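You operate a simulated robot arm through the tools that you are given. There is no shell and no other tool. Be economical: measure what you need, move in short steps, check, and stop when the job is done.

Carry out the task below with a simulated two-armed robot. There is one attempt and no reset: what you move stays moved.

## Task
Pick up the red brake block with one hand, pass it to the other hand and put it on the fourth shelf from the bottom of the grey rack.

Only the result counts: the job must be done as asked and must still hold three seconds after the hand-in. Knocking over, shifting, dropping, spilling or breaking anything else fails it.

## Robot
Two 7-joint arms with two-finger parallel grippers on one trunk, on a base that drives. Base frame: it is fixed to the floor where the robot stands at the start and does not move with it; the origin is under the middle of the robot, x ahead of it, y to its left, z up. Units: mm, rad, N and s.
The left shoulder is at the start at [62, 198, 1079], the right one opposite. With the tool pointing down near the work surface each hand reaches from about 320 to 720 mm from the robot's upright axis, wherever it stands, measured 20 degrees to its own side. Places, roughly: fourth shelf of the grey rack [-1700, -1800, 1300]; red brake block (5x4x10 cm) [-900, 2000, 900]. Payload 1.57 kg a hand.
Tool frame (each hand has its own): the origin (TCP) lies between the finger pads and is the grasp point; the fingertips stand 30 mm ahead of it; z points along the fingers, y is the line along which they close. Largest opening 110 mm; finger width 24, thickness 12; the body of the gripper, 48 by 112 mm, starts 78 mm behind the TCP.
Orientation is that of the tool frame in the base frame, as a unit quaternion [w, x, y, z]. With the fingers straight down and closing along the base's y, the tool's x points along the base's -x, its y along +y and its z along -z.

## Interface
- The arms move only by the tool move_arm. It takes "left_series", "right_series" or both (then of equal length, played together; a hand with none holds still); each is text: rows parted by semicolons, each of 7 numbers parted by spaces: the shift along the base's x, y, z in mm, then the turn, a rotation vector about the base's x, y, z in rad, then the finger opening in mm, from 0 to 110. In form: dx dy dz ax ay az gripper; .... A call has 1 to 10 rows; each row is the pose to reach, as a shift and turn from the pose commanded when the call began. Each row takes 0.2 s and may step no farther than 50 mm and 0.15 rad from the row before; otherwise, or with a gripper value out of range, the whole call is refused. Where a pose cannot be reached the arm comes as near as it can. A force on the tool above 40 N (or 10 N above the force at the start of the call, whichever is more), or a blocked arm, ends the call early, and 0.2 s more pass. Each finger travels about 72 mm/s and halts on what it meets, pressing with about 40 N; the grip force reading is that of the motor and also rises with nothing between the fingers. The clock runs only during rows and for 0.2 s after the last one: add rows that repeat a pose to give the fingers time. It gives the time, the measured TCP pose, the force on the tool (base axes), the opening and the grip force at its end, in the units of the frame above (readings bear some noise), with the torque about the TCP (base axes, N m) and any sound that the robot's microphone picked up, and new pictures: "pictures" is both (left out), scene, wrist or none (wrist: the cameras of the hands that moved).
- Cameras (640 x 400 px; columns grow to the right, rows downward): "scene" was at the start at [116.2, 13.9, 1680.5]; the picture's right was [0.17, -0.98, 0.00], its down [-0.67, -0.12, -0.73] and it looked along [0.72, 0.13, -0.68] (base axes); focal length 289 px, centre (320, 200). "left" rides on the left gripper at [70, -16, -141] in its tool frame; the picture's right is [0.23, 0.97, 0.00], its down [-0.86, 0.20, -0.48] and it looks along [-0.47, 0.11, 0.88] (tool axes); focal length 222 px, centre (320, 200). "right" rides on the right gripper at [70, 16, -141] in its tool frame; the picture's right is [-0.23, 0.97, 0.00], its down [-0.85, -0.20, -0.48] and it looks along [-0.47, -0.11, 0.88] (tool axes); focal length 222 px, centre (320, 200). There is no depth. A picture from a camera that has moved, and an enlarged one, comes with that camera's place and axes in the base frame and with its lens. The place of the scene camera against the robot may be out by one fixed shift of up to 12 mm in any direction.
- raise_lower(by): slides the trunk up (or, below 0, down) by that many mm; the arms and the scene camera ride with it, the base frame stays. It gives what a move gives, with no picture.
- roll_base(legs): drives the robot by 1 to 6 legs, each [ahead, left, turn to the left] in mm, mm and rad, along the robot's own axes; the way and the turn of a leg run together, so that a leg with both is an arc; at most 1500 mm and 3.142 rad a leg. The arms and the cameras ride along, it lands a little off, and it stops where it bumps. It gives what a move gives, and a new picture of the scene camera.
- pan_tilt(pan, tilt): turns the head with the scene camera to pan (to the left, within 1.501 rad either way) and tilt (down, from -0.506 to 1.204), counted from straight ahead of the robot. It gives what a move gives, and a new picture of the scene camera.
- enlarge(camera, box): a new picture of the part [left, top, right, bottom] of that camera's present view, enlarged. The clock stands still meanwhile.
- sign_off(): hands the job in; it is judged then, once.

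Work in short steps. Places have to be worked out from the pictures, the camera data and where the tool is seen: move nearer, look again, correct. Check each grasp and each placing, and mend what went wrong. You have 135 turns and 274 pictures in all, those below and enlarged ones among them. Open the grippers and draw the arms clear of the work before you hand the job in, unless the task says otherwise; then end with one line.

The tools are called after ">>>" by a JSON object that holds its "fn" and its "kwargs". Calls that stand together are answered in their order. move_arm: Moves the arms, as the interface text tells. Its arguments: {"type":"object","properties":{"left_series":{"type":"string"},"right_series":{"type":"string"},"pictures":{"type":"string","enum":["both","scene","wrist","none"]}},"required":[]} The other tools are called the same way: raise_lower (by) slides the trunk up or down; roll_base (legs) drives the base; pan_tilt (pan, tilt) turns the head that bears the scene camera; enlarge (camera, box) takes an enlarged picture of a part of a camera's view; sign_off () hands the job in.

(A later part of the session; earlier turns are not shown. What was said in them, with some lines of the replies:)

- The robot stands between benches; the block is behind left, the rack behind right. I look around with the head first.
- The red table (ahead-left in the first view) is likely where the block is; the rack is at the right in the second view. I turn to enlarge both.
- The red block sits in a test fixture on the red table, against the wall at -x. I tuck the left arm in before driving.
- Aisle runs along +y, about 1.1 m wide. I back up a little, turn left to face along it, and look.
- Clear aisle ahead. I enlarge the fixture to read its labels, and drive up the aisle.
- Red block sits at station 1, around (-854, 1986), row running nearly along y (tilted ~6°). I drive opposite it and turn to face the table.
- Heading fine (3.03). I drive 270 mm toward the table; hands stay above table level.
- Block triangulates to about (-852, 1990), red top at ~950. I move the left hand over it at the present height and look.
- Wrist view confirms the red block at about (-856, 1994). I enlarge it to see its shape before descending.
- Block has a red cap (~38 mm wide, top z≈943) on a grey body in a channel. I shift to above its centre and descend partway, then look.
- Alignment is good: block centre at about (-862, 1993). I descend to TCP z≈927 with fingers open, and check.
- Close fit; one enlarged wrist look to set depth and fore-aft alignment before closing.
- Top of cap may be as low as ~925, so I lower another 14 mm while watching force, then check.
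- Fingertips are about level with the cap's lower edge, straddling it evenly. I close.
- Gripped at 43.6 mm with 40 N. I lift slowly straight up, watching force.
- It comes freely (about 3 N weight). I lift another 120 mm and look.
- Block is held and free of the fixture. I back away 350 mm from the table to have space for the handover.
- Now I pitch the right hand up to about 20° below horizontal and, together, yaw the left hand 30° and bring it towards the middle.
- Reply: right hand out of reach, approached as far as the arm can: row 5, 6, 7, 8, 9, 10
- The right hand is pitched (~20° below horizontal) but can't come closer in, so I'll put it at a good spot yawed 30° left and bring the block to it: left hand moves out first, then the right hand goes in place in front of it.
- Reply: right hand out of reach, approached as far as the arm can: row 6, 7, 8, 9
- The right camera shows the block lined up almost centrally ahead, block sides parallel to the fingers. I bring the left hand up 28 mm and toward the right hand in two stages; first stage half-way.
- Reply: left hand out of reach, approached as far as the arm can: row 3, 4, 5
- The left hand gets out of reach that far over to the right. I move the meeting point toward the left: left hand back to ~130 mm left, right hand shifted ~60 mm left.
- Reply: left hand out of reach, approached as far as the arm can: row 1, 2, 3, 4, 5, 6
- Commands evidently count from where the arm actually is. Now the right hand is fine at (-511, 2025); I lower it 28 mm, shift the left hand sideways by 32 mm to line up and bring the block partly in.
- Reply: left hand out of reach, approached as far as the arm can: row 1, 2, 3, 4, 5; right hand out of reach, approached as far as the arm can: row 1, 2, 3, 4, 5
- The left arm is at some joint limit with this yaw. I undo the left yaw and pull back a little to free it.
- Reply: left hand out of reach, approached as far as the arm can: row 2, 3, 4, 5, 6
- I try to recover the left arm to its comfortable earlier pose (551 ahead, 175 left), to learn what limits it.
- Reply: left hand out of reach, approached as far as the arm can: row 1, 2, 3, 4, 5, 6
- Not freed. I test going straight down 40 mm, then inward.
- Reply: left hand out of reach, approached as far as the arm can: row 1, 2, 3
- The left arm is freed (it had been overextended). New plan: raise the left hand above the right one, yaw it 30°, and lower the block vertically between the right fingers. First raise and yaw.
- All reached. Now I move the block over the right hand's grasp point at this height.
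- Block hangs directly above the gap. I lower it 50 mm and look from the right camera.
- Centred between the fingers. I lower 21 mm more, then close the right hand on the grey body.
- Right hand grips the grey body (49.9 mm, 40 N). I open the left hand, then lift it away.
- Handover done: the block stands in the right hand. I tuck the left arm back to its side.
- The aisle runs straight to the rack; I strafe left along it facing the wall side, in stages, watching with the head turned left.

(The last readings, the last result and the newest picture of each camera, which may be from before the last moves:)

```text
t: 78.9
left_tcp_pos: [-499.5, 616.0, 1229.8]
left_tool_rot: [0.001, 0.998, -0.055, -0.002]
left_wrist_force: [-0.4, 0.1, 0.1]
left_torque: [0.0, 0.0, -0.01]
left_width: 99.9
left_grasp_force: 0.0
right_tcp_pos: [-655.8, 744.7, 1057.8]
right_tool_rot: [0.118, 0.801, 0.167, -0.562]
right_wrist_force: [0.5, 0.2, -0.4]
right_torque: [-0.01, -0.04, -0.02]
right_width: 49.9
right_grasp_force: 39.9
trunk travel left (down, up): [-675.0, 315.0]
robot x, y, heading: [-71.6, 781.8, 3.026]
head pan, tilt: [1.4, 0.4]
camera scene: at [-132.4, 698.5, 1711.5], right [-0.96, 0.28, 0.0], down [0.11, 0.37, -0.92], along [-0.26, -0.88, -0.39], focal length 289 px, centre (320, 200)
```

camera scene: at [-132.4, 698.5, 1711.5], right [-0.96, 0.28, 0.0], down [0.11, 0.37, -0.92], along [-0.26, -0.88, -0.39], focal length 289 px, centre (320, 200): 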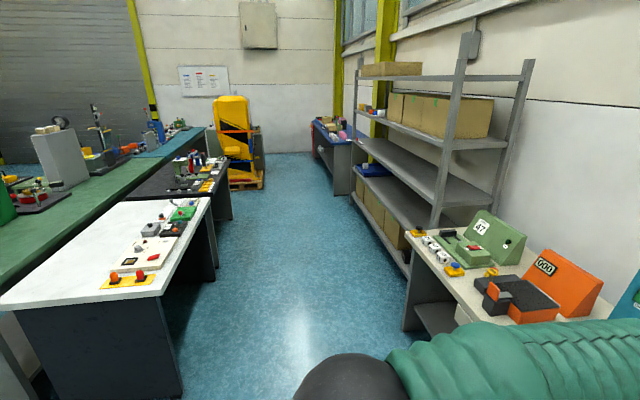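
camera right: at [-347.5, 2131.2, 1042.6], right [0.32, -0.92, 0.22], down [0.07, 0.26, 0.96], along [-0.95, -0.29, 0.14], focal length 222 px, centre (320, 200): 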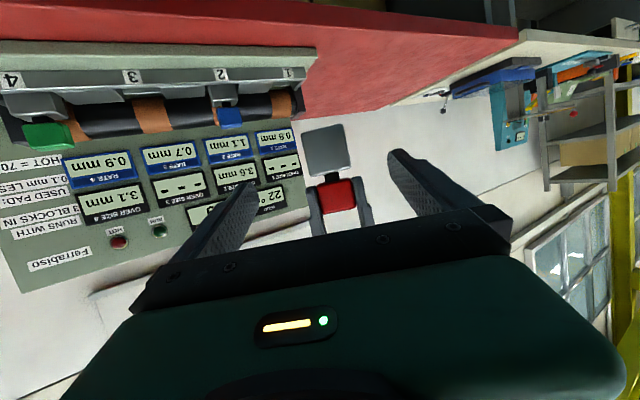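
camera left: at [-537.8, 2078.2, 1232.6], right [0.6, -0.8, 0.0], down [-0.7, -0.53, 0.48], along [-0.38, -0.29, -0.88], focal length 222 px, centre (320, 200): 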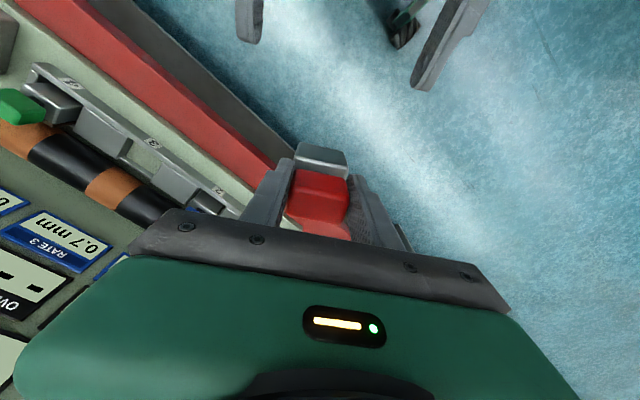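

Clear. Continue 1300 mm more along the aisle.

>>> {"fn": "roll_base", "kwargs": {"legs": [[0, 1300, 0]]}}

>>> {"fn": "pan_tilt", "kwargs": {"pan": 0.9, "tilt": 0.3}}

```text
t: 85.3
left_tcp_pos: [-664.2, -632.6, 1231.0]
left_tool_rot: [0.001, 0.998, -0.069, -0.002]
left_wrist_force: [0.9, 0.2, 0.0]
left_torque: [-0.01, -0.01, -0.01]
left_width: 100.1
left_grasp_force: 0.1
right_tcp_pos: [-819.3, -497.5, 1058.8]
right_tool_rot: [0.108, 0.804, 0.154, -0.564]
right_wrist_force: [-0.6, 0.4, 0.9]
right_torque: [-0.02, -0.03, 0.02]
right_width: 49.8
right_grasp_force: 40.1
trunk travel left (down, up): [-675.0, 315.0]
robot x, y, heading: [-236.9, -479.6, 2.995]
head pan, tilt: [1.4, 0.4]
camera scene: at [-297.9, -560.4, 1711.5], right [-0.95, 0.31, 0.0], down [0.12, 0.37, -0.92], along [-0.28, -0.88, -0.39], focal length 289 px, centre (320, 200)
```

scene: 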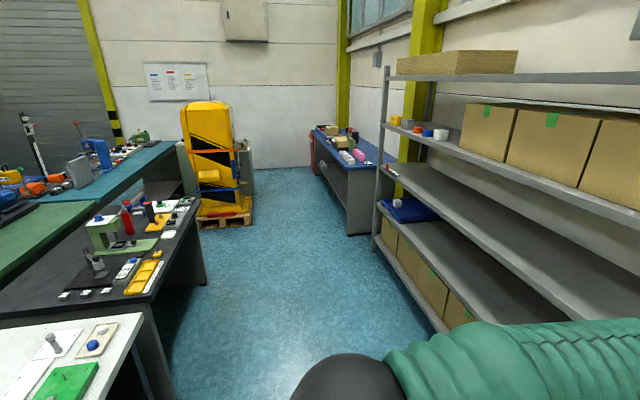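

```text
t: 86.2
left_tcp_pos: [-663.8, -632.6, 1230.3]
left_tool_rot: [0.001, 0.998, -0.07, -0.003]
left_wrist_force: [0.8, 0.2, -0.5]
left_torque: [0.03, -0.01, -0.03]
left_width: 100.0
left_grasp_force: 0.0
right_tcp_pos: [-816.8, -500.2, 1058.9]
right_tool_rot: [0.108, 0.803, 0.155, -0.565]
right_wrist_force: [-0.5, 1.2, -0.4]
right_torque: [0.03, -0.03, 0.0]
right_width: 49.9
right_grasp_force: 39.4
trunk travel left (down, up): [-675.0, 315.0]
robot x, y, heading: [-234.5, -478.2, 2.993]
head pan, tilt: [0.901, 0.3]
camera scene: at [-337.3, -538.9, 1720.5], right [-0.69, 0.73, 0.0], down [0.22, 0.2, -0.95], along [-0.69, -0.66, -0.3], focal length 289 px, centre (320, 200)
```

scene: 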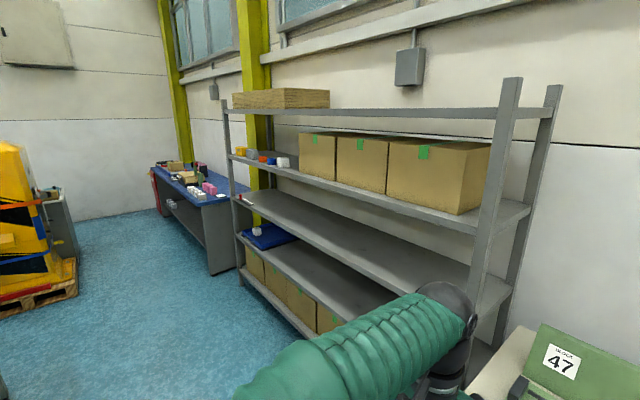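

The 4th shelf (z≈1300) carries big boxes and some small items at the far end. I enlarge to find free space.

>>> {"fn": "enlarge", "kwargs": {"camera": "scene", "box": [220, 80, 348, 180]}}

>>> {"fn": "enlarge", "kwargs": {"camera": "scene", "box": [200, 60, 560, 285]}}

```text
4.00 times, centred on (284, 130) of scene
camera zoom: at [-337.3, -538.9, 1720.5], right [-0.69, 0.73, 0.0], down [0.22, 0.2, -0.95], along [-0.69, -0.66, -0.3], focal length 1154 px, centre (464, 480)
```

zoom: 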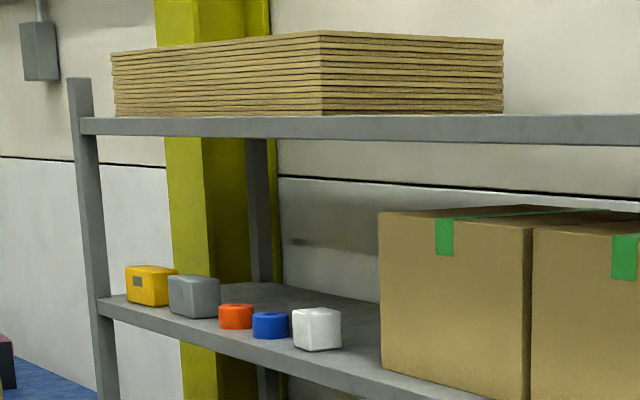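

```text
1.78 times, centred on (380, 172) of scene
camera zoom: at [-337.3, -538.9, 1720.5], right [-0.69, 0.73, 0.0], down [0.22, 0.2, -0.95], along [-0.69, -0.66, -0.3], focal length 513 px, centre (213, 249)
```

zoom: 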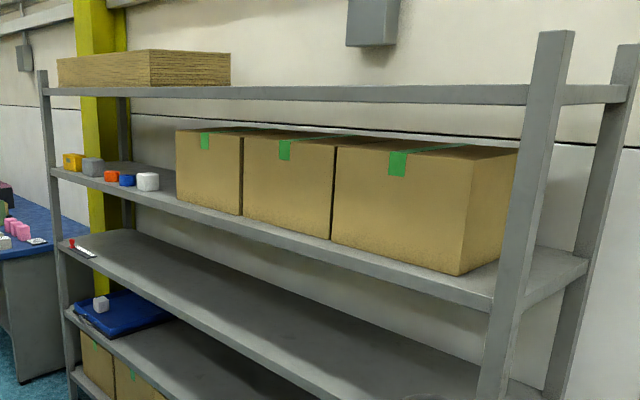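

There is a free strip ~130–160 mm deep in front of the boxes. I first turn the right hand back to straight ahead (yaw −30°), shifting it to the right, block upright.

>>> {"fn": "move_arm", "kwargs": {"right_series": "5 36 0 0 0 -0.105 20; 11 73 0 0 0 -0.21 20; 16 109 0 0 0 -0.315 20; 22 146 0 0 0 -0.42 20; 27 182 0 0 0 -0.5236 20; 27 182 0 0 0 -0.5236 20", "pictures": "wrist"}}

```text
t: 87.6
left_tcp_pos: [-663.3, -633.7, 1230.2]
left_tool_rot: [0.0, 0.998, -0.069, -0.002]
left_wrist_force: [-0.1, 0.8, -1.0]
left_torque: [0.0, 0.03, 0.02]
left_width: 100.0
left_grasp_force: 0.1
right_tcp_pos: [-791.0, -316.3, 1059.8]
right_tool_rot: [-0.043, 0.817, -0.06, -0.572]
right_wrist_force: [0.0, -0.8, -3.1]
right_torque: [0.02, -0.04, 0.02]
right_width: 49.7
right_grasp_force: 39.7
trunk travel left (down, up): [-675.0, 315.0]
robot x, y, heading: [-234.3, -479.4, 2.998]
head pan, tilt: [0.901, 0.3]
camera right: at [-638.5, -354.2, 1043.6], right [-0.22, -0.95, 0.21], down [0.19, 0.17, 0.97], along [-0.96, 0.25, 0.14], focal length 222 px, centre (320, 200)
```

right: 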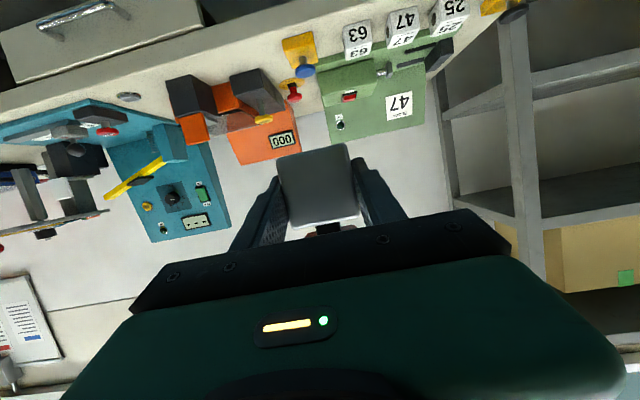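

Right hand now points straight ahead with the block upright. I strafe left 1116 mm along the rack and approach 200 mm, then raise the trunk.

>>> {"fn": "roll_base", "kwargs": {"legs": [[0, 1116, 0], [200, 0, 0]]}}

>>> {"fn": "raise_lower", "kwargs": {"by": 315}}

>>> {"fn": "pan_tilt", "kwargs": {"pan": -0.1, "tilt": 0.5}}

```text
t: 94.4
left_tcp_pos: [-1026.5, -1671.2, 1230.6]
left_tool_rot: [0.0, 0.997, -0.077, -0.004]
left_wrist_force: [0.6, -0.2, 0.3]
left_torque: [-0.01, 0.01, -0.01]
left_width: 100.1
left_grasp_force: 0.1
right_tcp_pos: [-1149.4, -1351.9, 1062.3]
right_tool_rot: [-0.048, 0.815, -0.065, -0.574]
right_wrist_force: [1.1, -0.7, -3.0]
right_torque: [-0.01, -0.02, 0.0]
right_width: 49.9
right_grasp_force: 40.3
trunk travel left (down, up): [-675.0, 315.0]
robot x, y, heading: [-597.9, -1519.6, 2.98]
head pan, tilt: [0.901, 0.3]
camera scene: at [-696.4, -1582.0, 1720.8], right [-0.67, 0.74, 0.0], down [0.22, 0.2, -0.96], along [-0.71, -0.64, -0.3], focal length 289 px, centre (320, 200)
```

scene: 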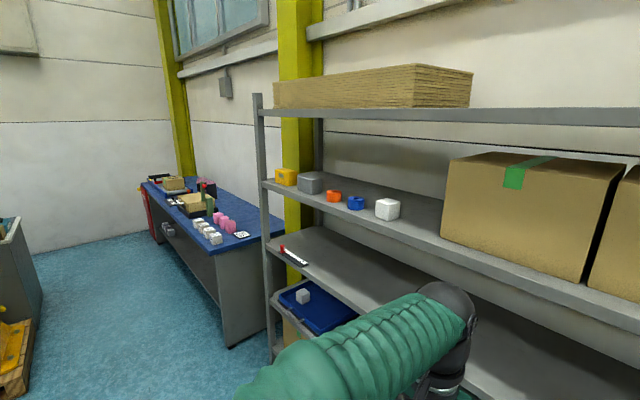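

```text
t: 97.5
left_tcp_pos: [-1029.0, -1669.9, 1546.0]
left_tool_rot: [0.0, 0.997, -0.078, -0.002]
left_wrist_force: [0.1, -0.3, -0.6]
left_torque: [0.01, 0.04, 0.01]
left_width: 99.8
left_grasp_force: 0.0
right_tcp_pos: [-1151.1, -1350.3, 1375.7]
right_tool_rot: [-0.046, 0.815, -0.064, -0.574]
right_wrist_force: [0.6, -0.6, -2.8]
right_torque: [0.01, -0.04, 0.05]
right_width: 49.8
right_grasp_force: 40.2
trunk travel left (down, up): [-990.0, 0.0]
robot x, y, heading: [-601.7, -1521.6, 2.983]
head pan, tilt: [0.901, 0.3]
```

```text
t: 98.8
left_tcp_pos: [-1027.6, -1669.7, 1545.5]
left_tool_rot: [0.0, 0.997, -0.078, -0.002]
left_wrist_force: [-0.5, 0.5, 0.9]
left_torque: [0.01, 0.0, 0.01]
left_width: 100.3
left_grasp_force: 0.1
right_tcp_pos: [-1151.0, -1352.6, 1375.4]
right_tool_rot: [-0.046, 0.816, -0.065, -0.573]
right_wrist_force: [0.0, -0.3, -2.8]
right_torque: [0.01, 0.01, -0.02]
right_width: 50.0
right_grasp_force: 39.8
trunk travel left (down, up): [-990.0, 0.0]
robot x, y, heading: [-598.9, -1520.6, 2.982]
head pan, tilt: [-0.099, 0.499]
camera scene: at [-720.1, -1493.2, 2017.1], right [0.26, 0.97, 0.0], down [0.46, -0.12, -0.88], along [-0.85, 0.22, -0.48], focal length 289 px, centre (320, 200)
```

scene: 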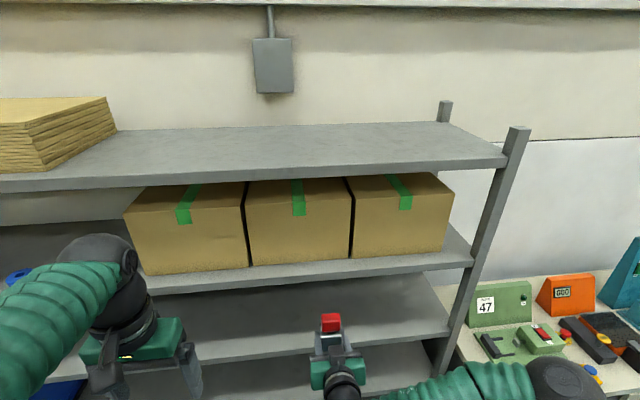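

I enlarge to measure the strip between boxes and shelf edge precisely.

>>> {"fn": "enlarge", "kwargs": {"camera": "scene", "box": [130, 170, 290, 300]}}

>>> {"fn": "enlarge", "kwargs": {"camera": "scene", "box": [340, 170, 500, 300]}}

```text
3.08 times, centred on (210, 235) of scene
camera zoom: at [-720.1, -1493.2, 2017.1], right [0.26, 0.97, 0.0], down [0.46, -0.12, -0.88], along [-0.85, 0.22, -0.48], focal length 888 px, centre (658, 92)
```

zoom: 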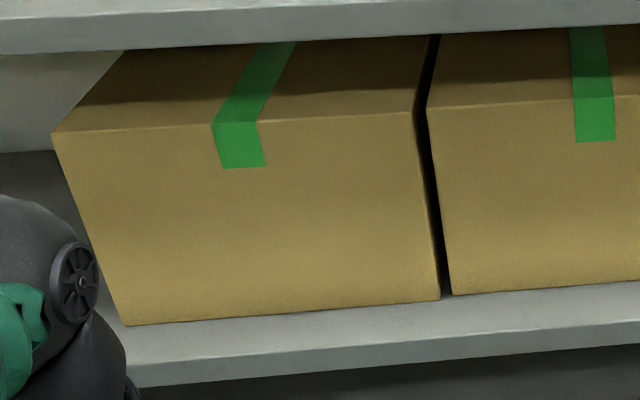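

```text
3.08 times, centred on (420, 235) of scene
camera zoom: at [-720.1, -1493.2, 2017.1], right [0.26, 0.97, 0.0], down [0.46, -0.12, -0.88], along [-0.85, 0.22, -0.48], focal length 888 px, centre (12, 92)
```

zoom: 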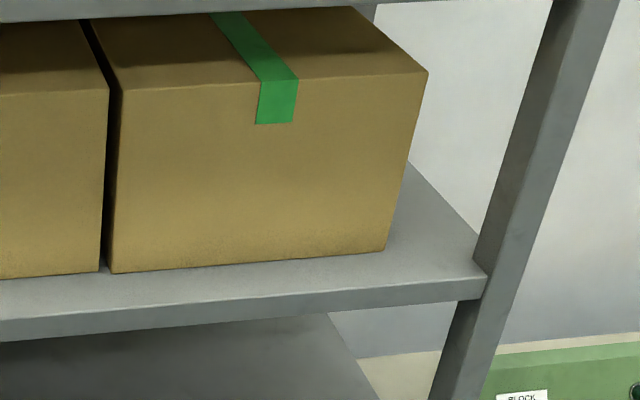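

The strip before the boxes is only ~62 mm, too narrow for the hand. The gap between the white item and the first box is ~200 mm: I use that. Strafe left 677 mm, tuck the left arm slightly, and look.

>>> {"fn": "move_arm", "kwargs": {"left_series": "30 -4 0 0 0 0 100; 55 -8 0 0 0 0 100; 55 -8 0 0 0 0 100", "pictures": "none"}}

>>> {"fn": "roll_base", "kwargs": {"legs": [[0, 677, 0.018]]}}

>>> {"fn": "pan_tilt", "kwargs": {"pan": 0.0, "tilt": 0.5}}

>>> {"fn": "enlarge", "kwargs": {"camera": "scene", "box": [200, 180, 480, 355]}}

```text
t: 99.6
left_tcp_pos: [-972.8, -1676.8, 1546.0]
left_tool_rot: [-0.001, 0.997, -0.078, -0.002]
left_wrist_force: [0.9, 0.2, -0.2]
left_torque: [-0.03, -0.02, -0.01]
left_width: 100.0
left_grasp_force: 0.0
right_tcp_pos: [-1151.9, -1350.1, 1376.0]
right_tool_rot: [-0.047, 0.816, -0.066, -0.573]
right_wrist_force: [-0.7, -0.1, -2.4]
right_torque: [0.0, -0.06, 0.0]
right_width: 49.7
right_grasp_force: 40.3
trunk travel left (down, up): [-990.0, 0.0]
robot x, y, heading: [-597.9, -1518.9, 2.982]
head pan, tilt: [-0.099, 0.499]
```

```text
t: 103.3
left_tcp_pos: [-1065.8, -2346.1, 1546.8]
left_tool_rot: [0.0, 0.998, -0.063, -0.003]
left_wrist_force: [0.2, 1.6, 0.1]
left_torque: [-0.02, 0.01, -0.02]
left_width: 99.8
left_grasp_force: 0.1
right_tcp_pos: [-1252.0, -2022.9, 1375.7]
right_tool_rot: [-0.039, 0.816, -0.056, -0.574]
right_wrist_force: [0.8, 0.4, -3.9]
right_torque: [0.01, -0.02, 0.02]
right_width: 49.6
right_grasp_force: 39.5
trunk travel left (down, up): [-990.0, 0.0]
robot x, y, heading: [-697.5, -2183.8, 3.003]
head pan, tilt: [-0.099, 0.499]
camera scene: at [-817.2, -2152.4, 2017.1], right [0.23, 0.97, 0.0], down [0.47, -0.11, -0.88], along [-0.85, 0.2, -0.48], focal length 289 px, centre (320, 200)
```

scene: 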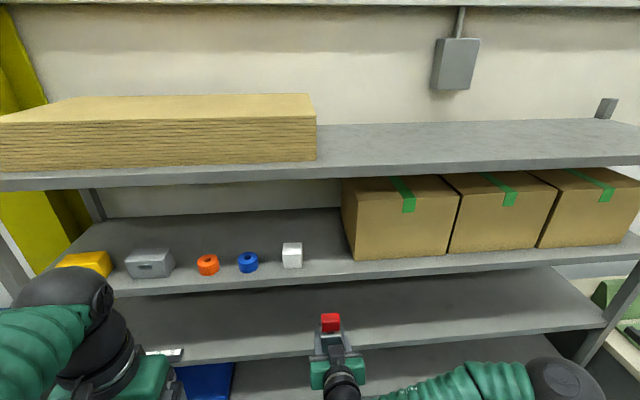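

```text
t: 103.9
left_tcp_pos: [-1065.0, -2348.6, 1545.2]
left_tool_rot: [0.0, 0.998, -0.064, -0.003]
left_wrist_force: [-1.2, 0.7, 0.4]
left_torque: [0.02, 0.01, -0.02]
left_width: 100.3
left_grasp_force: 0.1
right_tcp_pos: [-1252.5, -2026.7, 1376.4]
right_tool_rot: [-0.04, 0.816, -0.054, -0.573]
right_wrist_force: [0.8, 0.6, -2.7]
right_torque: [-0.01, -0.05, -0.01]
right_width: 49.9
right_grasp_force: 40.2
trunk travel left (down, up): [-990.0, 0.0]
robot x, y, heading: [-696.6, -2181.5, 3.01]
head pan, tilt: [0.0, 0.499]
camera scene: at [-819.7, -2166.5, 2017.1], right [0.13, 0.99, 0.0], down [0.48, -0.06, -0.88], along [-0.87, 0.12, -0.48], focal length 289 px, centre (320, 200)
```

scene: 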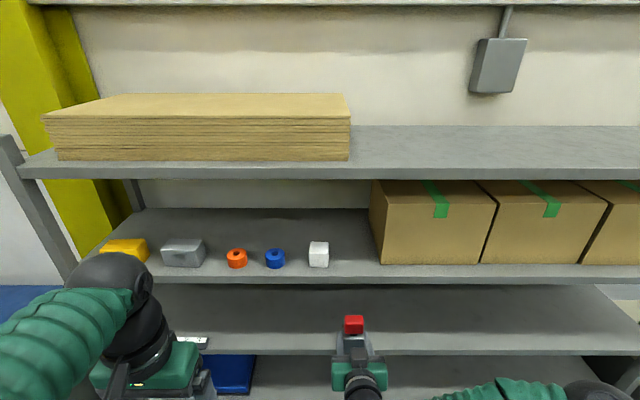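

```text
2.29 times, centred on (340, 268) of scene
camera zoom: at [-819.7, -2166.5, 2017.1], right [0.13, 0.99, 0.0], down [0.48, -0.06, -0.88], along [-0.87, 0.12, -0.48], focal length 660 px, centre (274, 46)
```

zoom: 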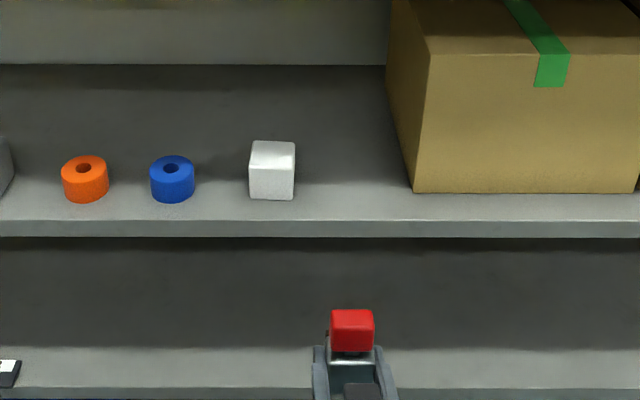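

Robot is square to the rack. Gap centre is ~128 mm right of the robot axis, block is at 80 mm right; shelf edge 875 mm ahead. I strafe 48 mm right and approach 250 mm, then recheck.

>>> {"fn": "roll_base", "kwargs": {"legs": [[0, -48, 0], [250, 0, 0]]}}

>>> {"fn": "pan_tilt", "kwargs": {"pan": -0.2, "tilt": 0.8}}

>>> {"fn": "enlarge", "kwargs": {"camera": "scene", "box": [200, 100, 440, 250]}}

>>> {"fn": "enlarge", "kwargs": {"camera": "right", "box": [0, 0, 639, 399]}}

```text
t: 106.3
left_tcp_pos: [-1295.9, -2269.7, 1547.7]
left_tool_rot: [-0.001, 0.998, -0.064, -0.006]
left_wrist_force: [-0.3, 0.1, 0.0]
left_torque: [-0.02, 0.02, 0.05]
left_width: 99.7
left_grasp_force: 0.2
right_tcp_pos: [-1483.0, -1947.7, 1381.0]
right_tool_rot: [-0.041, 0.814, -0.055, -0.576]
right_wrist_force: [-0.1, 0.2, -3.6]
right_torque: [0.03, -0.02, 0.0]
right_width: 49.6
right_grasp_force: 39.6
trunk travel left (down, up): [-990.0, 0.0]
robot x, y, heading: [-936.0, -2098.6, 3.011]
head pan, tilt: [0.0, 0.499]
camera scene: at [-1049.0, -2100.5, 2017.9], right [0.13, 0.99, 0.01], down [0.47, -0.06, -0.88], along [-0.87, 0.12, -0.47], focal length 289 px, centre (320, 200)
```

scene: 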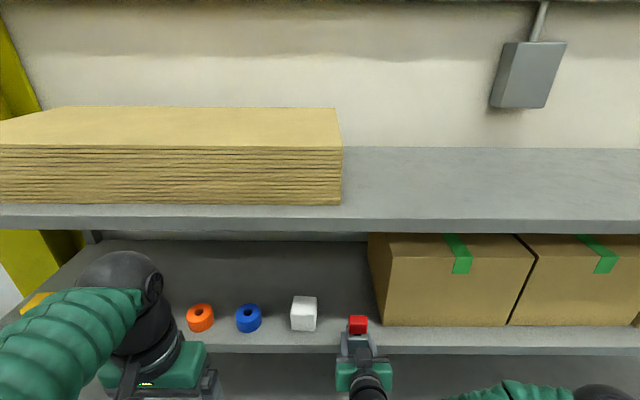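

```text
t: 107.1
left_tcp_pos: [-1300.1, -2278.5, 1546.0]
left_tool_rot: [-0.003, 0.998, -0.064, -0.005]
left_wrist_force: [-0.6, 0.2, -0.3]
left_torque: [0.03, 0.02, 0.03]
left_width: 99.9
left_grasp_force: 0.0
right_tcp_pos: [-1487.5, -1956.2, 1378.5]
right_tool_rot: [-0.041, 0.815, -0.052, -0.575]
right_wrist_force: [0.3, -2.1, -1.9]
right_torque: [0.04, -0.05, -0.12]
right_width: 49.5
right_grasp_force: 39.4
trunk travel left (down, up): [-990.0, 0.0]
robot x, y, heading: [-934.9, -2103.6, 3.008]
head pan, tilt: [-0.201, 0.799]
camera scene: at [-1043.8, -2099.3, 1991.6], right [0.33, 0.95, 0.01], down [0.68, -0.22, -0.7], along [-0.66, 0.24, -0.71], focal length 289 px, centre (320, 200)
```

scene: 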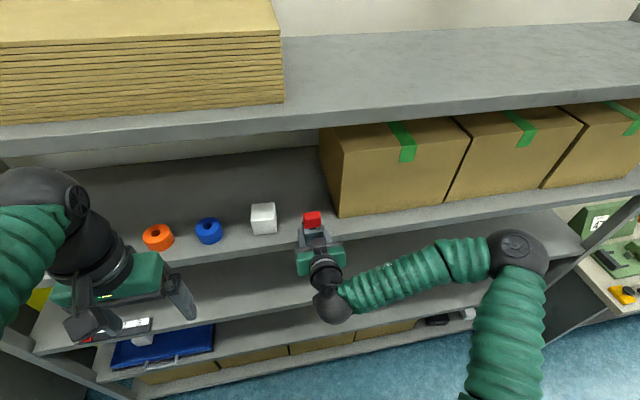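

```text
2.67 times, centred on (320, 175) of scene
camera zoom: at [-1043.8, -2099.3, 1991.6], right [0.33, 0.95, 0.01], down [0.68, -0.22, -0.7], along [-0.66, 0.24, -0.71], focal length 770 px, centre (320, 267)
```

zoom: 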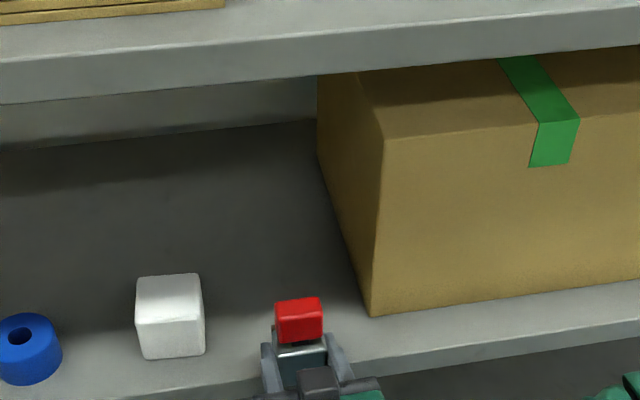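

```text
1.00 times, centred on (320, 200) of right (not enlarged: the box is as wide or as high as the picture)
camera zoom: at [-1334.3, -1992.0, 1361.5], right [-0.2, -0.96, 0.21], down [0.19, 0.17, 0.97], along [-0.96, 0.24, 0.15], focal length 222 px, centre (320, 200)
```

zoom: 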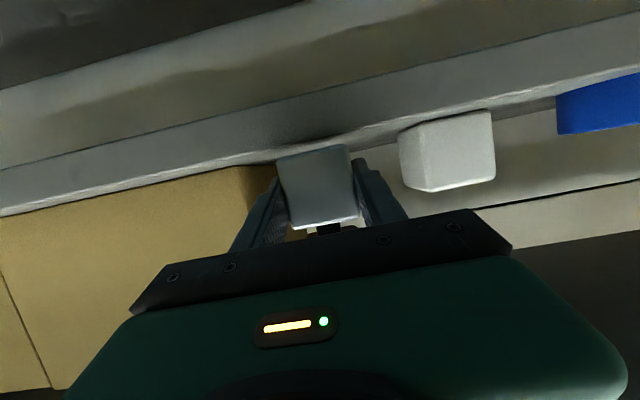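

Gap is centred ahead of the block; shelf edge is 55 mm beyond the TCP. I drive ahead 125 mm (6 mm left) with the block ~48 mm above the shelf.

>>> {"fn": "roll_base", "kwargs": {"legs": [[125, 6, 0]]}}

>>> {"fn": "enlarge", "kwargs": {"camera": "scene", "box": [200, 120, 440, 270]}}

>>> {"fn": "enlarge", "kwargs": {"camera": "right", "box": [0, 0, 639, 399]}}

```text
t: 108.3
left_tcp_pos: [-1412.2, -2234.5, 1551.9]
left_tool_rot: [0.007, 0.998, -0.068, -0.009]
left_wrist_force: [1.3, -0.2, 0.5]
left_torque: [-0.01, 0.0, 0.04]
left_width: 99.9
left_grasp_force: 0.0
right_tcp_pos: [-1600.4, -1915.1, 1380.4]
right_tool_rot: [-0.035, 0.814, -0.059, -0.577]
right_wrist_force: [0.1, 1.3, -2.9]
right_torque: [-0.03, -0.05, -0.02]
right_width: 49.6
right_grasp_force: 39.8
trunk travel left (down, up): [-990.0, 0.0]
robot x, y, heading: [-1062.2, -2090.4, 3.005]
head pan, tilt: [-0.201, 0.799]
camera scene: at [-1148.9, -2046.4, 1992.1], right [0.33, 0.94, -0.01], down [0.67, -0.24, -0.7], along [-0.66, 0.23, -0.71], focal length 289 px, centre (320, 200)
```

scene: 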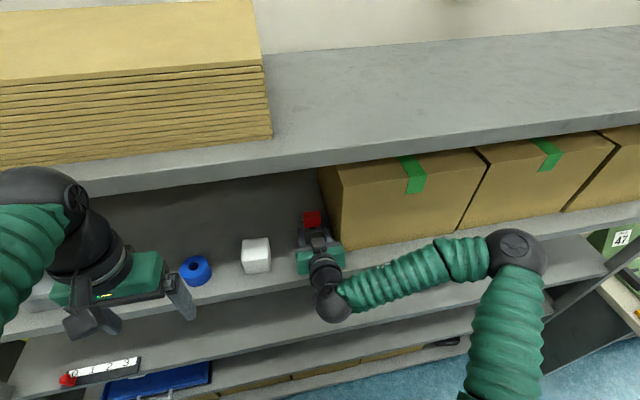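

```text
2.67 times, centred on (320, 195) of scene
camera zoom: at [-1148.9, -2046.4, 1992.1], right [0.33, 0.94, -0.01], down [0.67, -0.24, -0.7], along [-0.66, 0.23, -0.71], focal length 770 px, centre (320, 213)
```

zoom: 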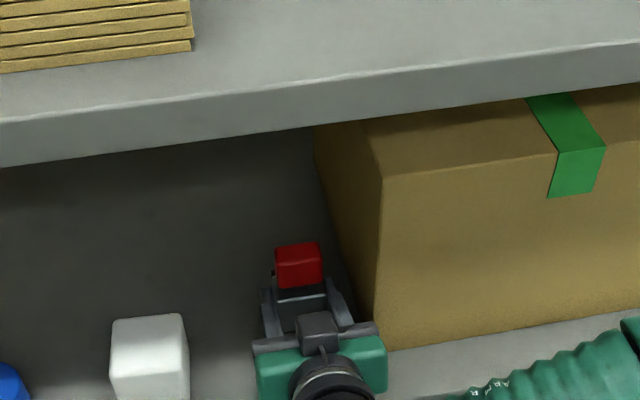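

```text
1.00 times, centred on (320, 200) of right (not enlarged: the box is as wide or as high as the picture)
camera zoom: at [-1447.2, -1950.9, 1362.5], right [-0.21, -0.95, 0.23], down [0.2, 0.18, 0.96], along [-0.96, 0.24, 0.15], focal length 222 px, centre (320, 200)
```

zoom: 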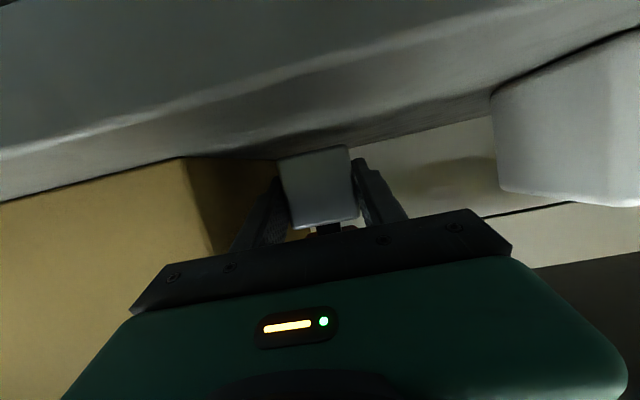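

The raised trunk sways a little; I let it settle and read the pose again.

>>> {"fn": "move_arm", "kwargs": {"right_series": "0 0 0 0 0 0 20; 0 0 0 0 0 0 20; 0 0 0 0 0 0 20; 0 0 0 0 0 0 20; 0 0 0 0 0 0 20", "pictures": "wrist"}}

>>> {"fn": "enlarge", "kwargs": {"camera": "scene", "box": [200, 150, 440, 300]}}

```text
t: 109.5
left_tcp_pos: [-1430.1, -2236.3, 1547.0]
left_tool_rot: [0.005, 0.998, -0.067, -0.004]
left_wrist_force: [-0.7, -0.2, -0.1]
left_torque: [-0.02, 0.01, -0.02]
left_width: 100.0
left_grasp_force: 0.0
right_tcp_pos: [-1616.0, -1914.5, 1374.2]
right_tool_rot: [-0.038, 0.817, -0.06, -0.572]
right_wrist_force: [0.4, 0.4, -2.9]
right_torque: [-0.02, -0.03, 0.03]
right_width: 49.6
right_grasp_force: 39.8
trunk travel left (down, up): [-990.0, 0.0]
robot x, y, heading: [-1061.4, -2087.0, 3.01]
head pan, tilt: [-0.201, 0.799]
camera right: at [-1463.2, -1952.1, 1357.6], right [-0.21, -0.95, 0.22], down [0.18, 0.18, 0.97], along [-0.96, 0.24, 0.14], focal length 222 px, centre (320, 200)
```

right: 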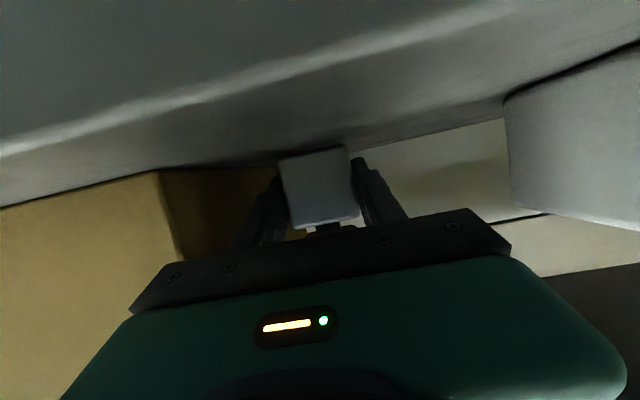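

```text
2.67 times, centred on (320, 225) of scene
camera zoom: at [-1174.7, -2045.1, 1990.6], right [0.33, 0.94, 0.0], down [0.68, -0.24, -0.69], along [-0.66, 0.23, -0.72], focal length 770 px, centre (320, 133)
```

zoom: 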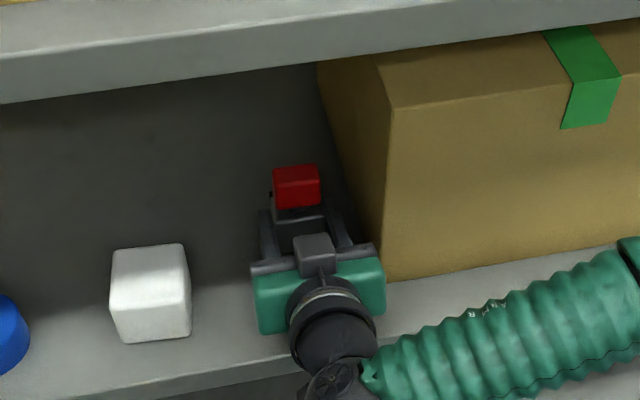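

Settled: TCP (-1616, -1914, 1374), ~78 mm in from the edge, between white item and box. I shift 12 mm left and lower 25 mm with the arm.

>>> {"fn": "move_arm", "kwargs": {"right_series": "-1 -6 -5 0 0 0 20; -2 -12 -12 0 0 0 20; -2 -12 -20 0 0 0 20; -2 -12 -25 0 0 0 20; -2 -12 -25 0 0 0 20", "pictures": "wrist"}}

>>> {"fn": "enlarge", "kwargs": {"camera": "scene", "box": [200, 150, 440, 300]}}

```text
t: 110.5
left_tcp_pos: [-1422.5, -2245.0, 1547.0]
left_tool_rot: [0.003, 0.998, -0.067, -0.004]
left_wrist_force: [0.6, -0.6, -0.4]
left_torque: [0.03, -0.06, 0.01]
left_width: 99.9
left_grasp_force: 0.1
right_tcp_pos: [-1615.1, -1936.3, 1360.9]
right_tool_rot: [-0.037, 0.809, -0.055, -0.584]
right_wrist_force: [6.1, -0.3, 17.5]
right_torque: [0.43, -0.34, -0.17]
right_width: 49.9
right_grasp_force: 40.4
trunk travel left (down, up): [-990.0, 0.0]
robot x, y, heading: [-1057.5, -2086.0, 3.009]
head pan, tilt: [-0.201, 0.799]
stopped in row 5 (right hand): the force on the tool passed its limit at 44 N (the readings are from after the stop); the commanded pose is now the measured one
camera right: at [-1461.0, -1972.2, 1340.3], right [-0.2, -0.95, 0.22], down [0.21, 0.18, 0.96], along [-0.96, 0.24, 0.16], focal length 222 px, centre (320, 200)
```

right: 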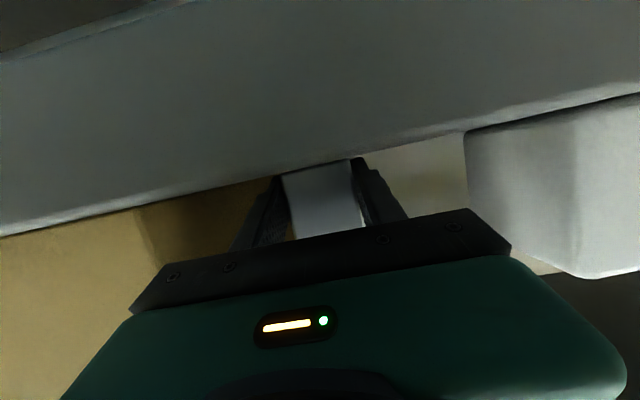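

```text
2.67 times, centred on (320, 225) of scene
camera zoom: at [-1163.8, -2059.4, 1991.4], right [0.33, 0.94, 0.0], down [0.68, -0.24, -0.7], along [-0.66, 0.23, -0.72], focal length 770 px, centre (320, 133)
```

zoom: 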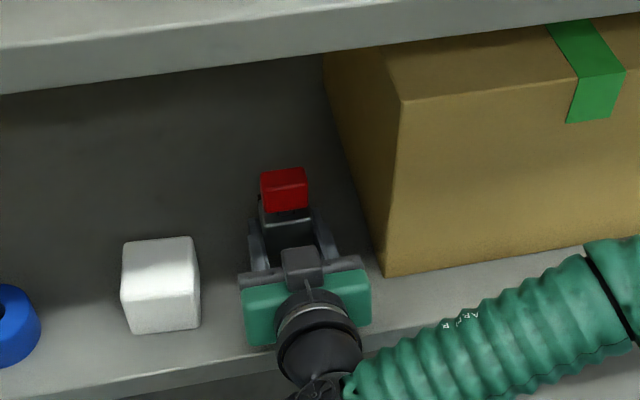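

Contact: 44 N reached with block bottom seemingly on the shelf (shelf top near 1330). I hold, relieve by 2 mm, and check force and view.

>>> {"fn": "move_arm", "kwargs": {"right_series": "0 0 1 0 0 0 20; 0 0 2 0 0 0 20; 0 0 2 0 0 0 20; 0 0 2 0 0 0 20; 0 0 2 0 0 0 20", "pictures": "none"}}

>>> {"fn": "enlarge", "kwargs": {"camera": "right", "box": [220, 120, 420, 245]}}

>>> {"fn": "pan_tilt", "kwargs": {"pan": -0.4, "tilt": 1.0}}

>>> {"fn": "enlarge", "kwargs": {"camera": "scene", "box": [230, 90, 390, 190]}}

```text
t: 111.8
left_tcp_pos: [-1425.2, -2245.8, 1548.6]
left_tool_rot: [0.002, 0.998, -0.066, -0.004]
left_wrist_force: [-0.5, -0.6, -0.1]
left_torque: [0.0, -0.04, -0.03]
left_width: 100.1
left_grasp_force: 0.0
right_tcp_pos: [-1615.4, -1935.8, 1361.2]
right_tool_rot: [-0.038, 0.81, -0.056, -0.582]
right_wrist_force: [3.0, -2.7, 10.4]
right_torque: [0.32, 0.17, 0.02]
right_width: 49.8
right_grasp_force: 39.5
trunk travel left (down, up): [-990.0, 0.0]
robot x, y, heading: [-1060.9, -2086.7, 3.011]
head pan, tilt: [-0.201, 0.799]
```

```text
3.20 times, centred on (320, 182) of right
camera zoom: at [-1461.8, -1972.0, 1341.3], right [-0.2, -0.95, 0.22], down [0.2, 0.18, 0.96], along [-0.96, 0.24, 0.16], focal length 711 px, centre (320, 256)
```

zoom: 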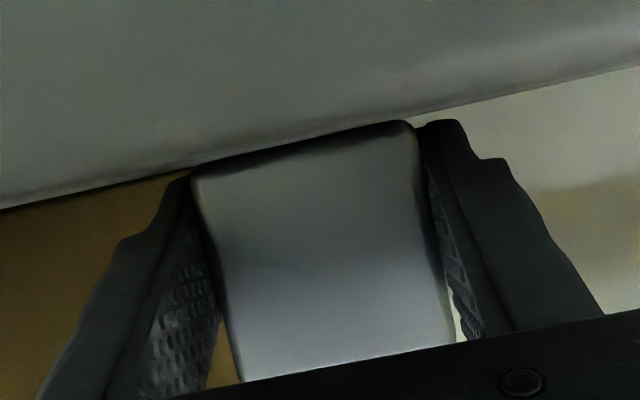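

```text
t: 112.5
left_tcp_pos: [-1424.1, -2245.1, 1548.0]
left_tool_rot: [0.002, 0.998, -0.067, -0.005]
left_wrist_force: [-0.3, -0.5, -0.2]
left_torque: [-0.02, 0.01, 0.01]
left_width: 99.9
left_grasp_force: 0.0
right_tcp_pos: [-1614.7, -1935.7, 1361.7]
right_tool_rot: [-0.037, 0.811, -0.055, -0.582]
right_wrist_force: [3.5, -3.8, 11.2]
right_torque: [0.29, 0.11, -0.02]
right_width: 49.6
right_grasp_force: 40.5
trunk travel left (down, up): [-990.0, 0.0]
robot x, y, heading: [-1060.2, -2088.3, 3.009]
head pan, tilt: [-0.4, 1.0]
camera scene: at [-1149.0, -2051.5, 1976.5], right [0.51, 0.86, 0.0], down [0.72, -0.43, -0.54], along [-0.47, 0.28, -0.84], focal length 289 px, centre (320, 200)
```

scene: 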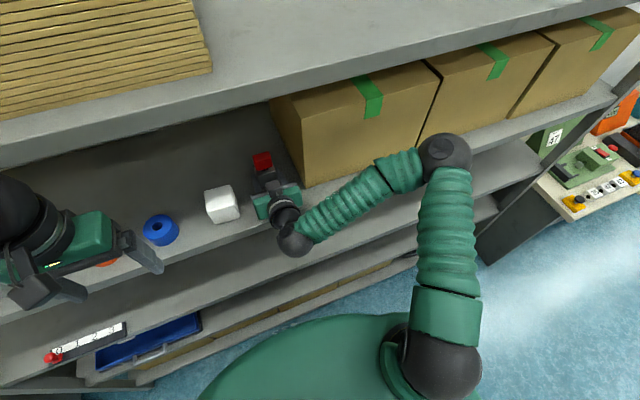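

```text
4.00 times, centred on (310, 140) of scene
camera zoom: at [-1149.0, -2051.5, 1976.5], right [0.51, 0.86, 0.0], down [0.72, -0.43, -0.54], along [-0.47, 0.28, -0.84], focal length 1154 px, centre (360, 440)
```

zoom: 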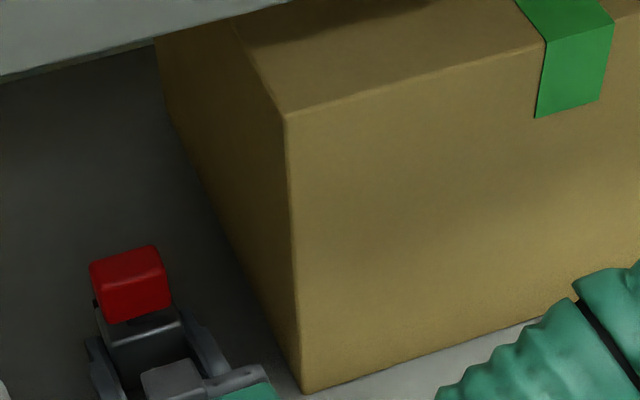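

Wrist views put the shelf top at ≈1334, so the block bottom (TCP 1361 − 29) is resting on it, centred in the gap and ~100 mm in from the edge. I ease up 3 mm and then open slowly.

>>> {"fn": "move_arm", "kwargs": {"right_series": "0 0 2 0 0 0 20; 0 0 3 0 0 0 20; 0 0 3 0 0 0 20; 0 0 3 0 0 0 20", "pictures": "none"}}

>>> {"fn": "enlarge", "kwargs": {"camera": "right", "box": [220, 120, 420, 245]}}

```text
t: 113.5
left_tcp_pos: [-1426.9, -2243.4, 1546.8]
left_tool_rot: [0.003, 0.998, -0.067, -0.004]
left_wrist_force: [-1.0, -0.1, -0.2]
left_torque: [-0.01, 0.0, -0.02]
left_width: 99.7
left_grasp_force: 0.0
right_tcp_pos: [-1616.1, -1932.8, 1361.7]
right_tool_rot: [-0.037, 0.812, -0.056, -0.579]
right_wrist_force: [-0.2, -0.1, -3.0]
right_torque: [-0.04, -0.03, -0.04]
right_width: 49.9
right_grasp_force: 39.6
trunk travel left (down, up): [-990.0, 0.0]
robot x, y, heading: [-1058.1, -2085.3, 3.005]
head pan, tilt: [-0.4, 1.0]
```

```text
3.20 times, centred on (320, 182) of right
camera zoom: at [-1463.7, -1969.9, 1342.8], right [-0.2, -0.95, 0.22], down [0.2, 0.18, 0.96], along [-0.96, 0.24, 0.15], focal length 711 px, centre (320, 256)
```

zoom: 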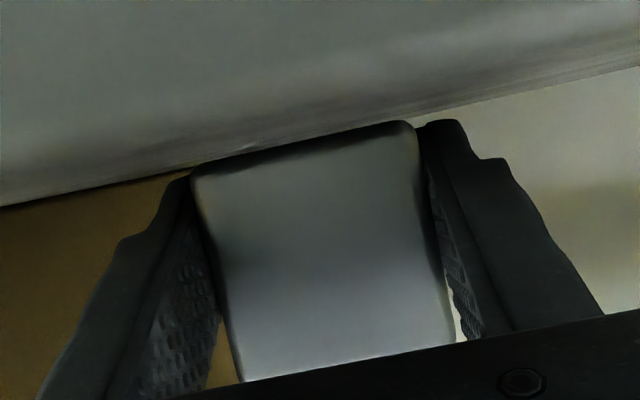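

The block hangs free within ~1–3 mm of the shelf (it slid slightly up in the grip). I lower 2 mm and open.

>>> {"fn": "move_arm", "kwargs": {"right_series": "0 0 -2 0 0 0 20; 0 0 -2 0 0 0 45; 0 0 -2 0 0 0 60; 0 0 -2 0 0 0 75; 0 0 -2 0 0 0 85; 0 0 -2 0 0 0 85", "pictures": "wrist"}}

>>> {"fn": "enlarge", "kwargs": {"camera": "scene", "box": [190, 120, 350, 240]}}

```text
t: 114.9
left_tcp_pos: [-1426.2, -2243.3, 1547.8]
left_tool_rot: [0.004, 0.998, -0.067, -0.004]
left_wrist_force: [-0.2, 0.4, -1.0]
left_torque: [-0.03, -0.02, -0.02]
left_width: 99.9
left_grasp_force: 0.2
right_tcp_pos: [-1616.4, -1933.7, 1361.5]
right_tool_rot: [-0.038, 0.811, -0.056, -0.581]
right_wrist_force: [1.3, -1.4, 3.6]
right_torque: [0.12, 0.04, 0.04]
right_width: 83.0
right_grasp_force: 0.2
trunk travel left (down, up): [-990.0, 0.0]
robot x, y, heading: [-1063.3, -2087.6, 3.006]
head pan, tilt: [-0.4, 1.0]
camera right: at [-1462.8, -1971.4, 1341.6], right [-0.2, -0.95, 0.22], down [0.2, 0.18, 0.96], along [-0.96, 0.24, 0.16], focal length 222 px, centre (320, 200)
```

right: 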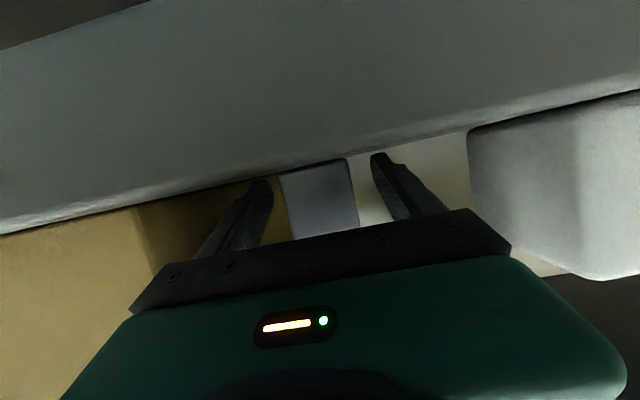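

```text
3.33 times, centred on (270, 180) of scene
camera zoom: at [-1152.1, -2050.1, 1976.3], right [0.51, 0.86, 0.0], down [0.72, -0.43, -0.54], along [-0.46, 0.28, -0.84], focal length 962 px, centre (487, 267)
```

zoom: 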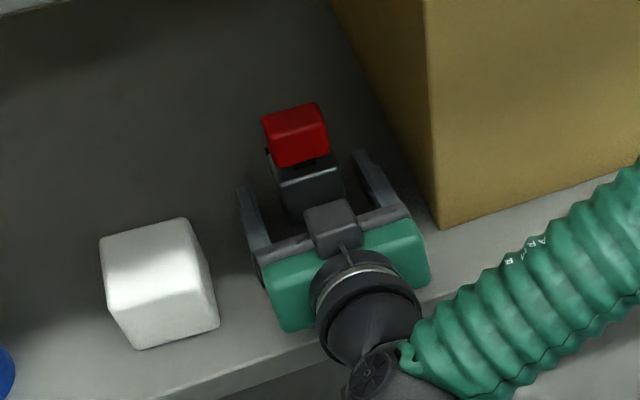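

Block is released and stands upright. I open further, lift 5 mm, and draw the hand straight back with the arm.

>>> {"fn": "move_arm", "kwargs": {"right_series": "0 0 2 0 0 0 105; 0 0 5 0 0 0 105; 15 -2 6 0 0 0 105; 30 -4 8 0 0 0 105; 45 -6 8 0 0 0 105; 60 -8 8 0 0 0 105; 60 -8 8 0 0 0 105", "pictures": "wrist"}}

>>> {"fn": "enlarge", "kwargs": {"camera": "scene", "box": [190, 120, 350, 240]}}

```text
t: 116.5
left_tcp_pos: [-1425.1, -2243.0, 1548.0]
left_tool_rot: [0.003, 0.998, -0.068, -0.004]
left_wrist_force: [-0.2, 0.5, 0.8]
left_torque: [-0.03, 0.0, 0.01]
left_width: 99.9
left_grasp_force: 0.0
right_tcp_pos: [-1556.8, -1941.6, 1370.2]
right_tool_rot: [-0.038, 0.812, -0.056, -0.58]
right_wrist_force: [-0.3, -0.6, -0.3]
right_torque: [0.0, 0.0, 0.01]
right_width: 105.1
right_grasp_force: 0.1
trunk travel left (down, up): [-990.0, 0.0]
robot x, y, heading: [-1062.7, -2084.1, 3.008]
head pan, tilt: [-0.4, 1.0]
camera right: at [-1403.3, -1977.9, 1351.0], right [-0.2, -0.95, 0.22], down [0.2, 0.18, 0.96], along [-0.96, 0.24, 0.16], focal length 222 px, centre (320, 200)
```

right: 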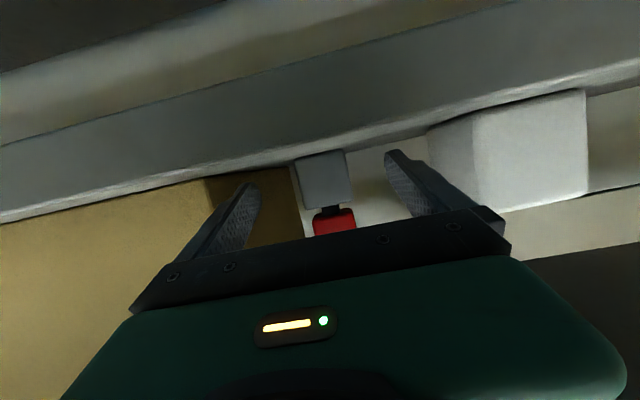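

```text
3.33 times, centred on (270, 180) of scene
camera zoom: at [-1152.5, -2048.4, 1976.2], right [0.51, 0.86, 0.0], down [0.72, -0.43, -0.54], along [-0.46, 0.27, -0.84], focal length 962 px, centre (487, 267)
```

zoom: 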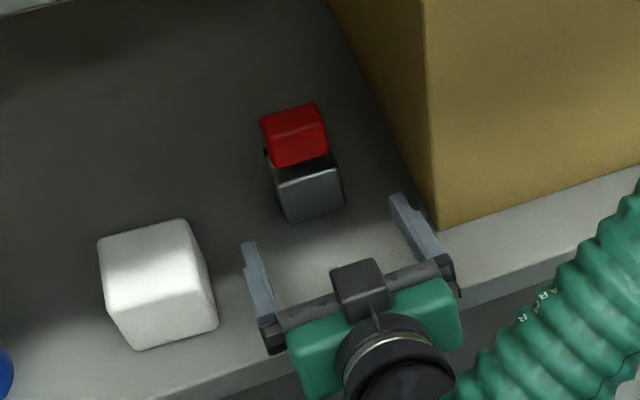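

Block stands upright on the fourth shelf, clear of the fingers. I back the robot away 300 mm and check once more.

>>> {"fn": "roll_base", "kwargs": {"legs": [[-300, 0, 0]]}}

>>> {"fn": "pan_tilt", "kwargs": {"pan": 0.0, "tilt": 0.6}}

>>> {"fn": "enlarge", "kwargs": {"camera": "scene", "box": [240, 160, 440, 285]}}

```text
t: 118.6
left_tcp_pos: [-1127.3, -2286.9, 1546.8]
left_tool_rot: [0.004, 0.998, -0.06, -0.002]
left_wrist_force: [-1.3, -0.6, 0.1]
left_torque: [0.0, 0.01, 0.01]
left_width: 100.1
left_grasp_force: 0.2
right_tcp_pos: [-1258.9, -1986.7, 1367.0]
right_tool_rot: [-0.034, 0.813, -0.051, -0.579]
right_wrist_force: [0.6, 0.7, 0.1]
right_torque: [0.01, 0.03, 0.02]
right_width: 104.8
right_grasp_force: 0.0
trunk travel left (down, up): [-990.0, 0.0]
robot x, y, heading: [-757.2, -2129.4, 3.017]
head pan, tilt: [-0.4, 1.0]
camera scene: at [-858.0, -2087.9, 1975.6], right [0.5, 0.87, 0.0], down [0.73, -0.42, -0.54], along [-0.46, 0.27, -0.84], focal length 289 px, centre (320, 200)
```

scene: 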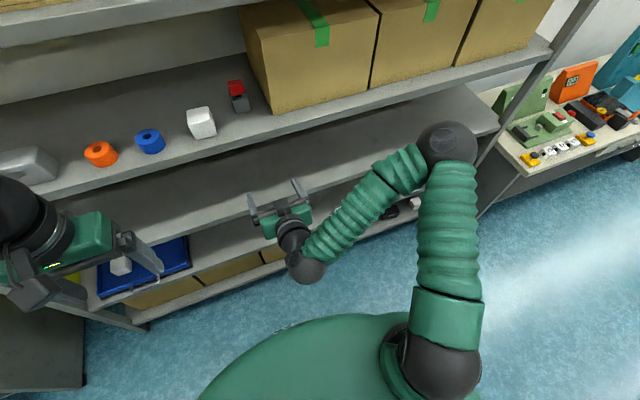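

```text
t: 119.4
left_tcp_pos: [-1121.6, -2287.1, 1547.1]
left_tool_rot: [0.003, 0.998, -0.06, -0.003]
left_wrist_force: [0.8, -0.1, -0.2]
left_torque: [-0.01, 0.04, -0.01]
left_width: 99.8
left_grasp_force: 0.0
right_tcp_pos: [-1253.9, -1986.8, 1370.1]
right_tool_rot: [-0.034, 0.812, -0.051, -0.581]
right_wrist_force: [-0.9, -1.0, 0.2]
right_torque: [0.01, 0.05, 0.02]
right_width: 105.0
right_grasp_force: 0.0
trunk travel left (down, up): [-990.0, 0.0]
robot x, y, heading: [-755.3, -2125.5, 3.022]
head pan, tilt: [0.0, 0.6]
camera scene: at [-879.1, -2112.9, 2007.9], right [0.12, 0.99, 0.0], down [0.56, -0.07, -0.82], along [-0.82, 0.1, -0.57], focal length 289 px, centre (320, 200)
```

scene: 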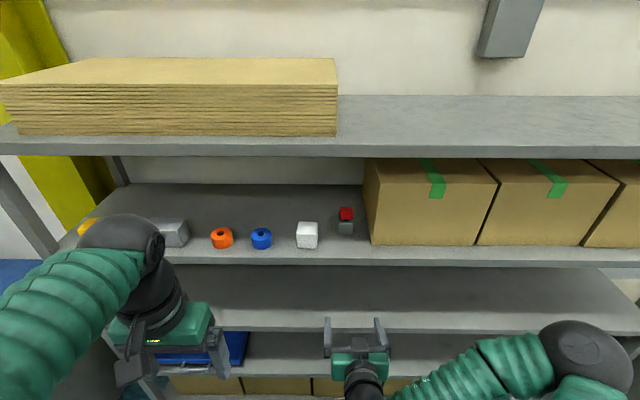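

```text
3.20 times, centred on (340, 222) of scene
camera zoom: at [-879.1, -2112.9, 2007.9], right [0.12, 0.99, 0.0], down [0.56, -0.07, -0.82], along [-0.82, 0.1, -0.57], focal length 924 px, centre (256, 128)
```

zoom: 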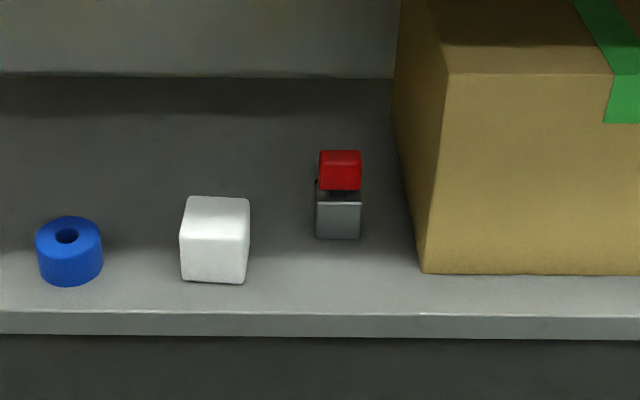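

The block stands upright on the fourth shelf between the white item and the first box, nothing else has moved, and both grippers are open and clear. I hand in.

>>> {"fn": "sign_off", "kwargs": {}}

```text
The job is handed in.
```

The red brake block was picked up with the left hand, passed to the right hand, and now stands upright on the fourth shelf of the grey rack. No other objects appear to have moved.
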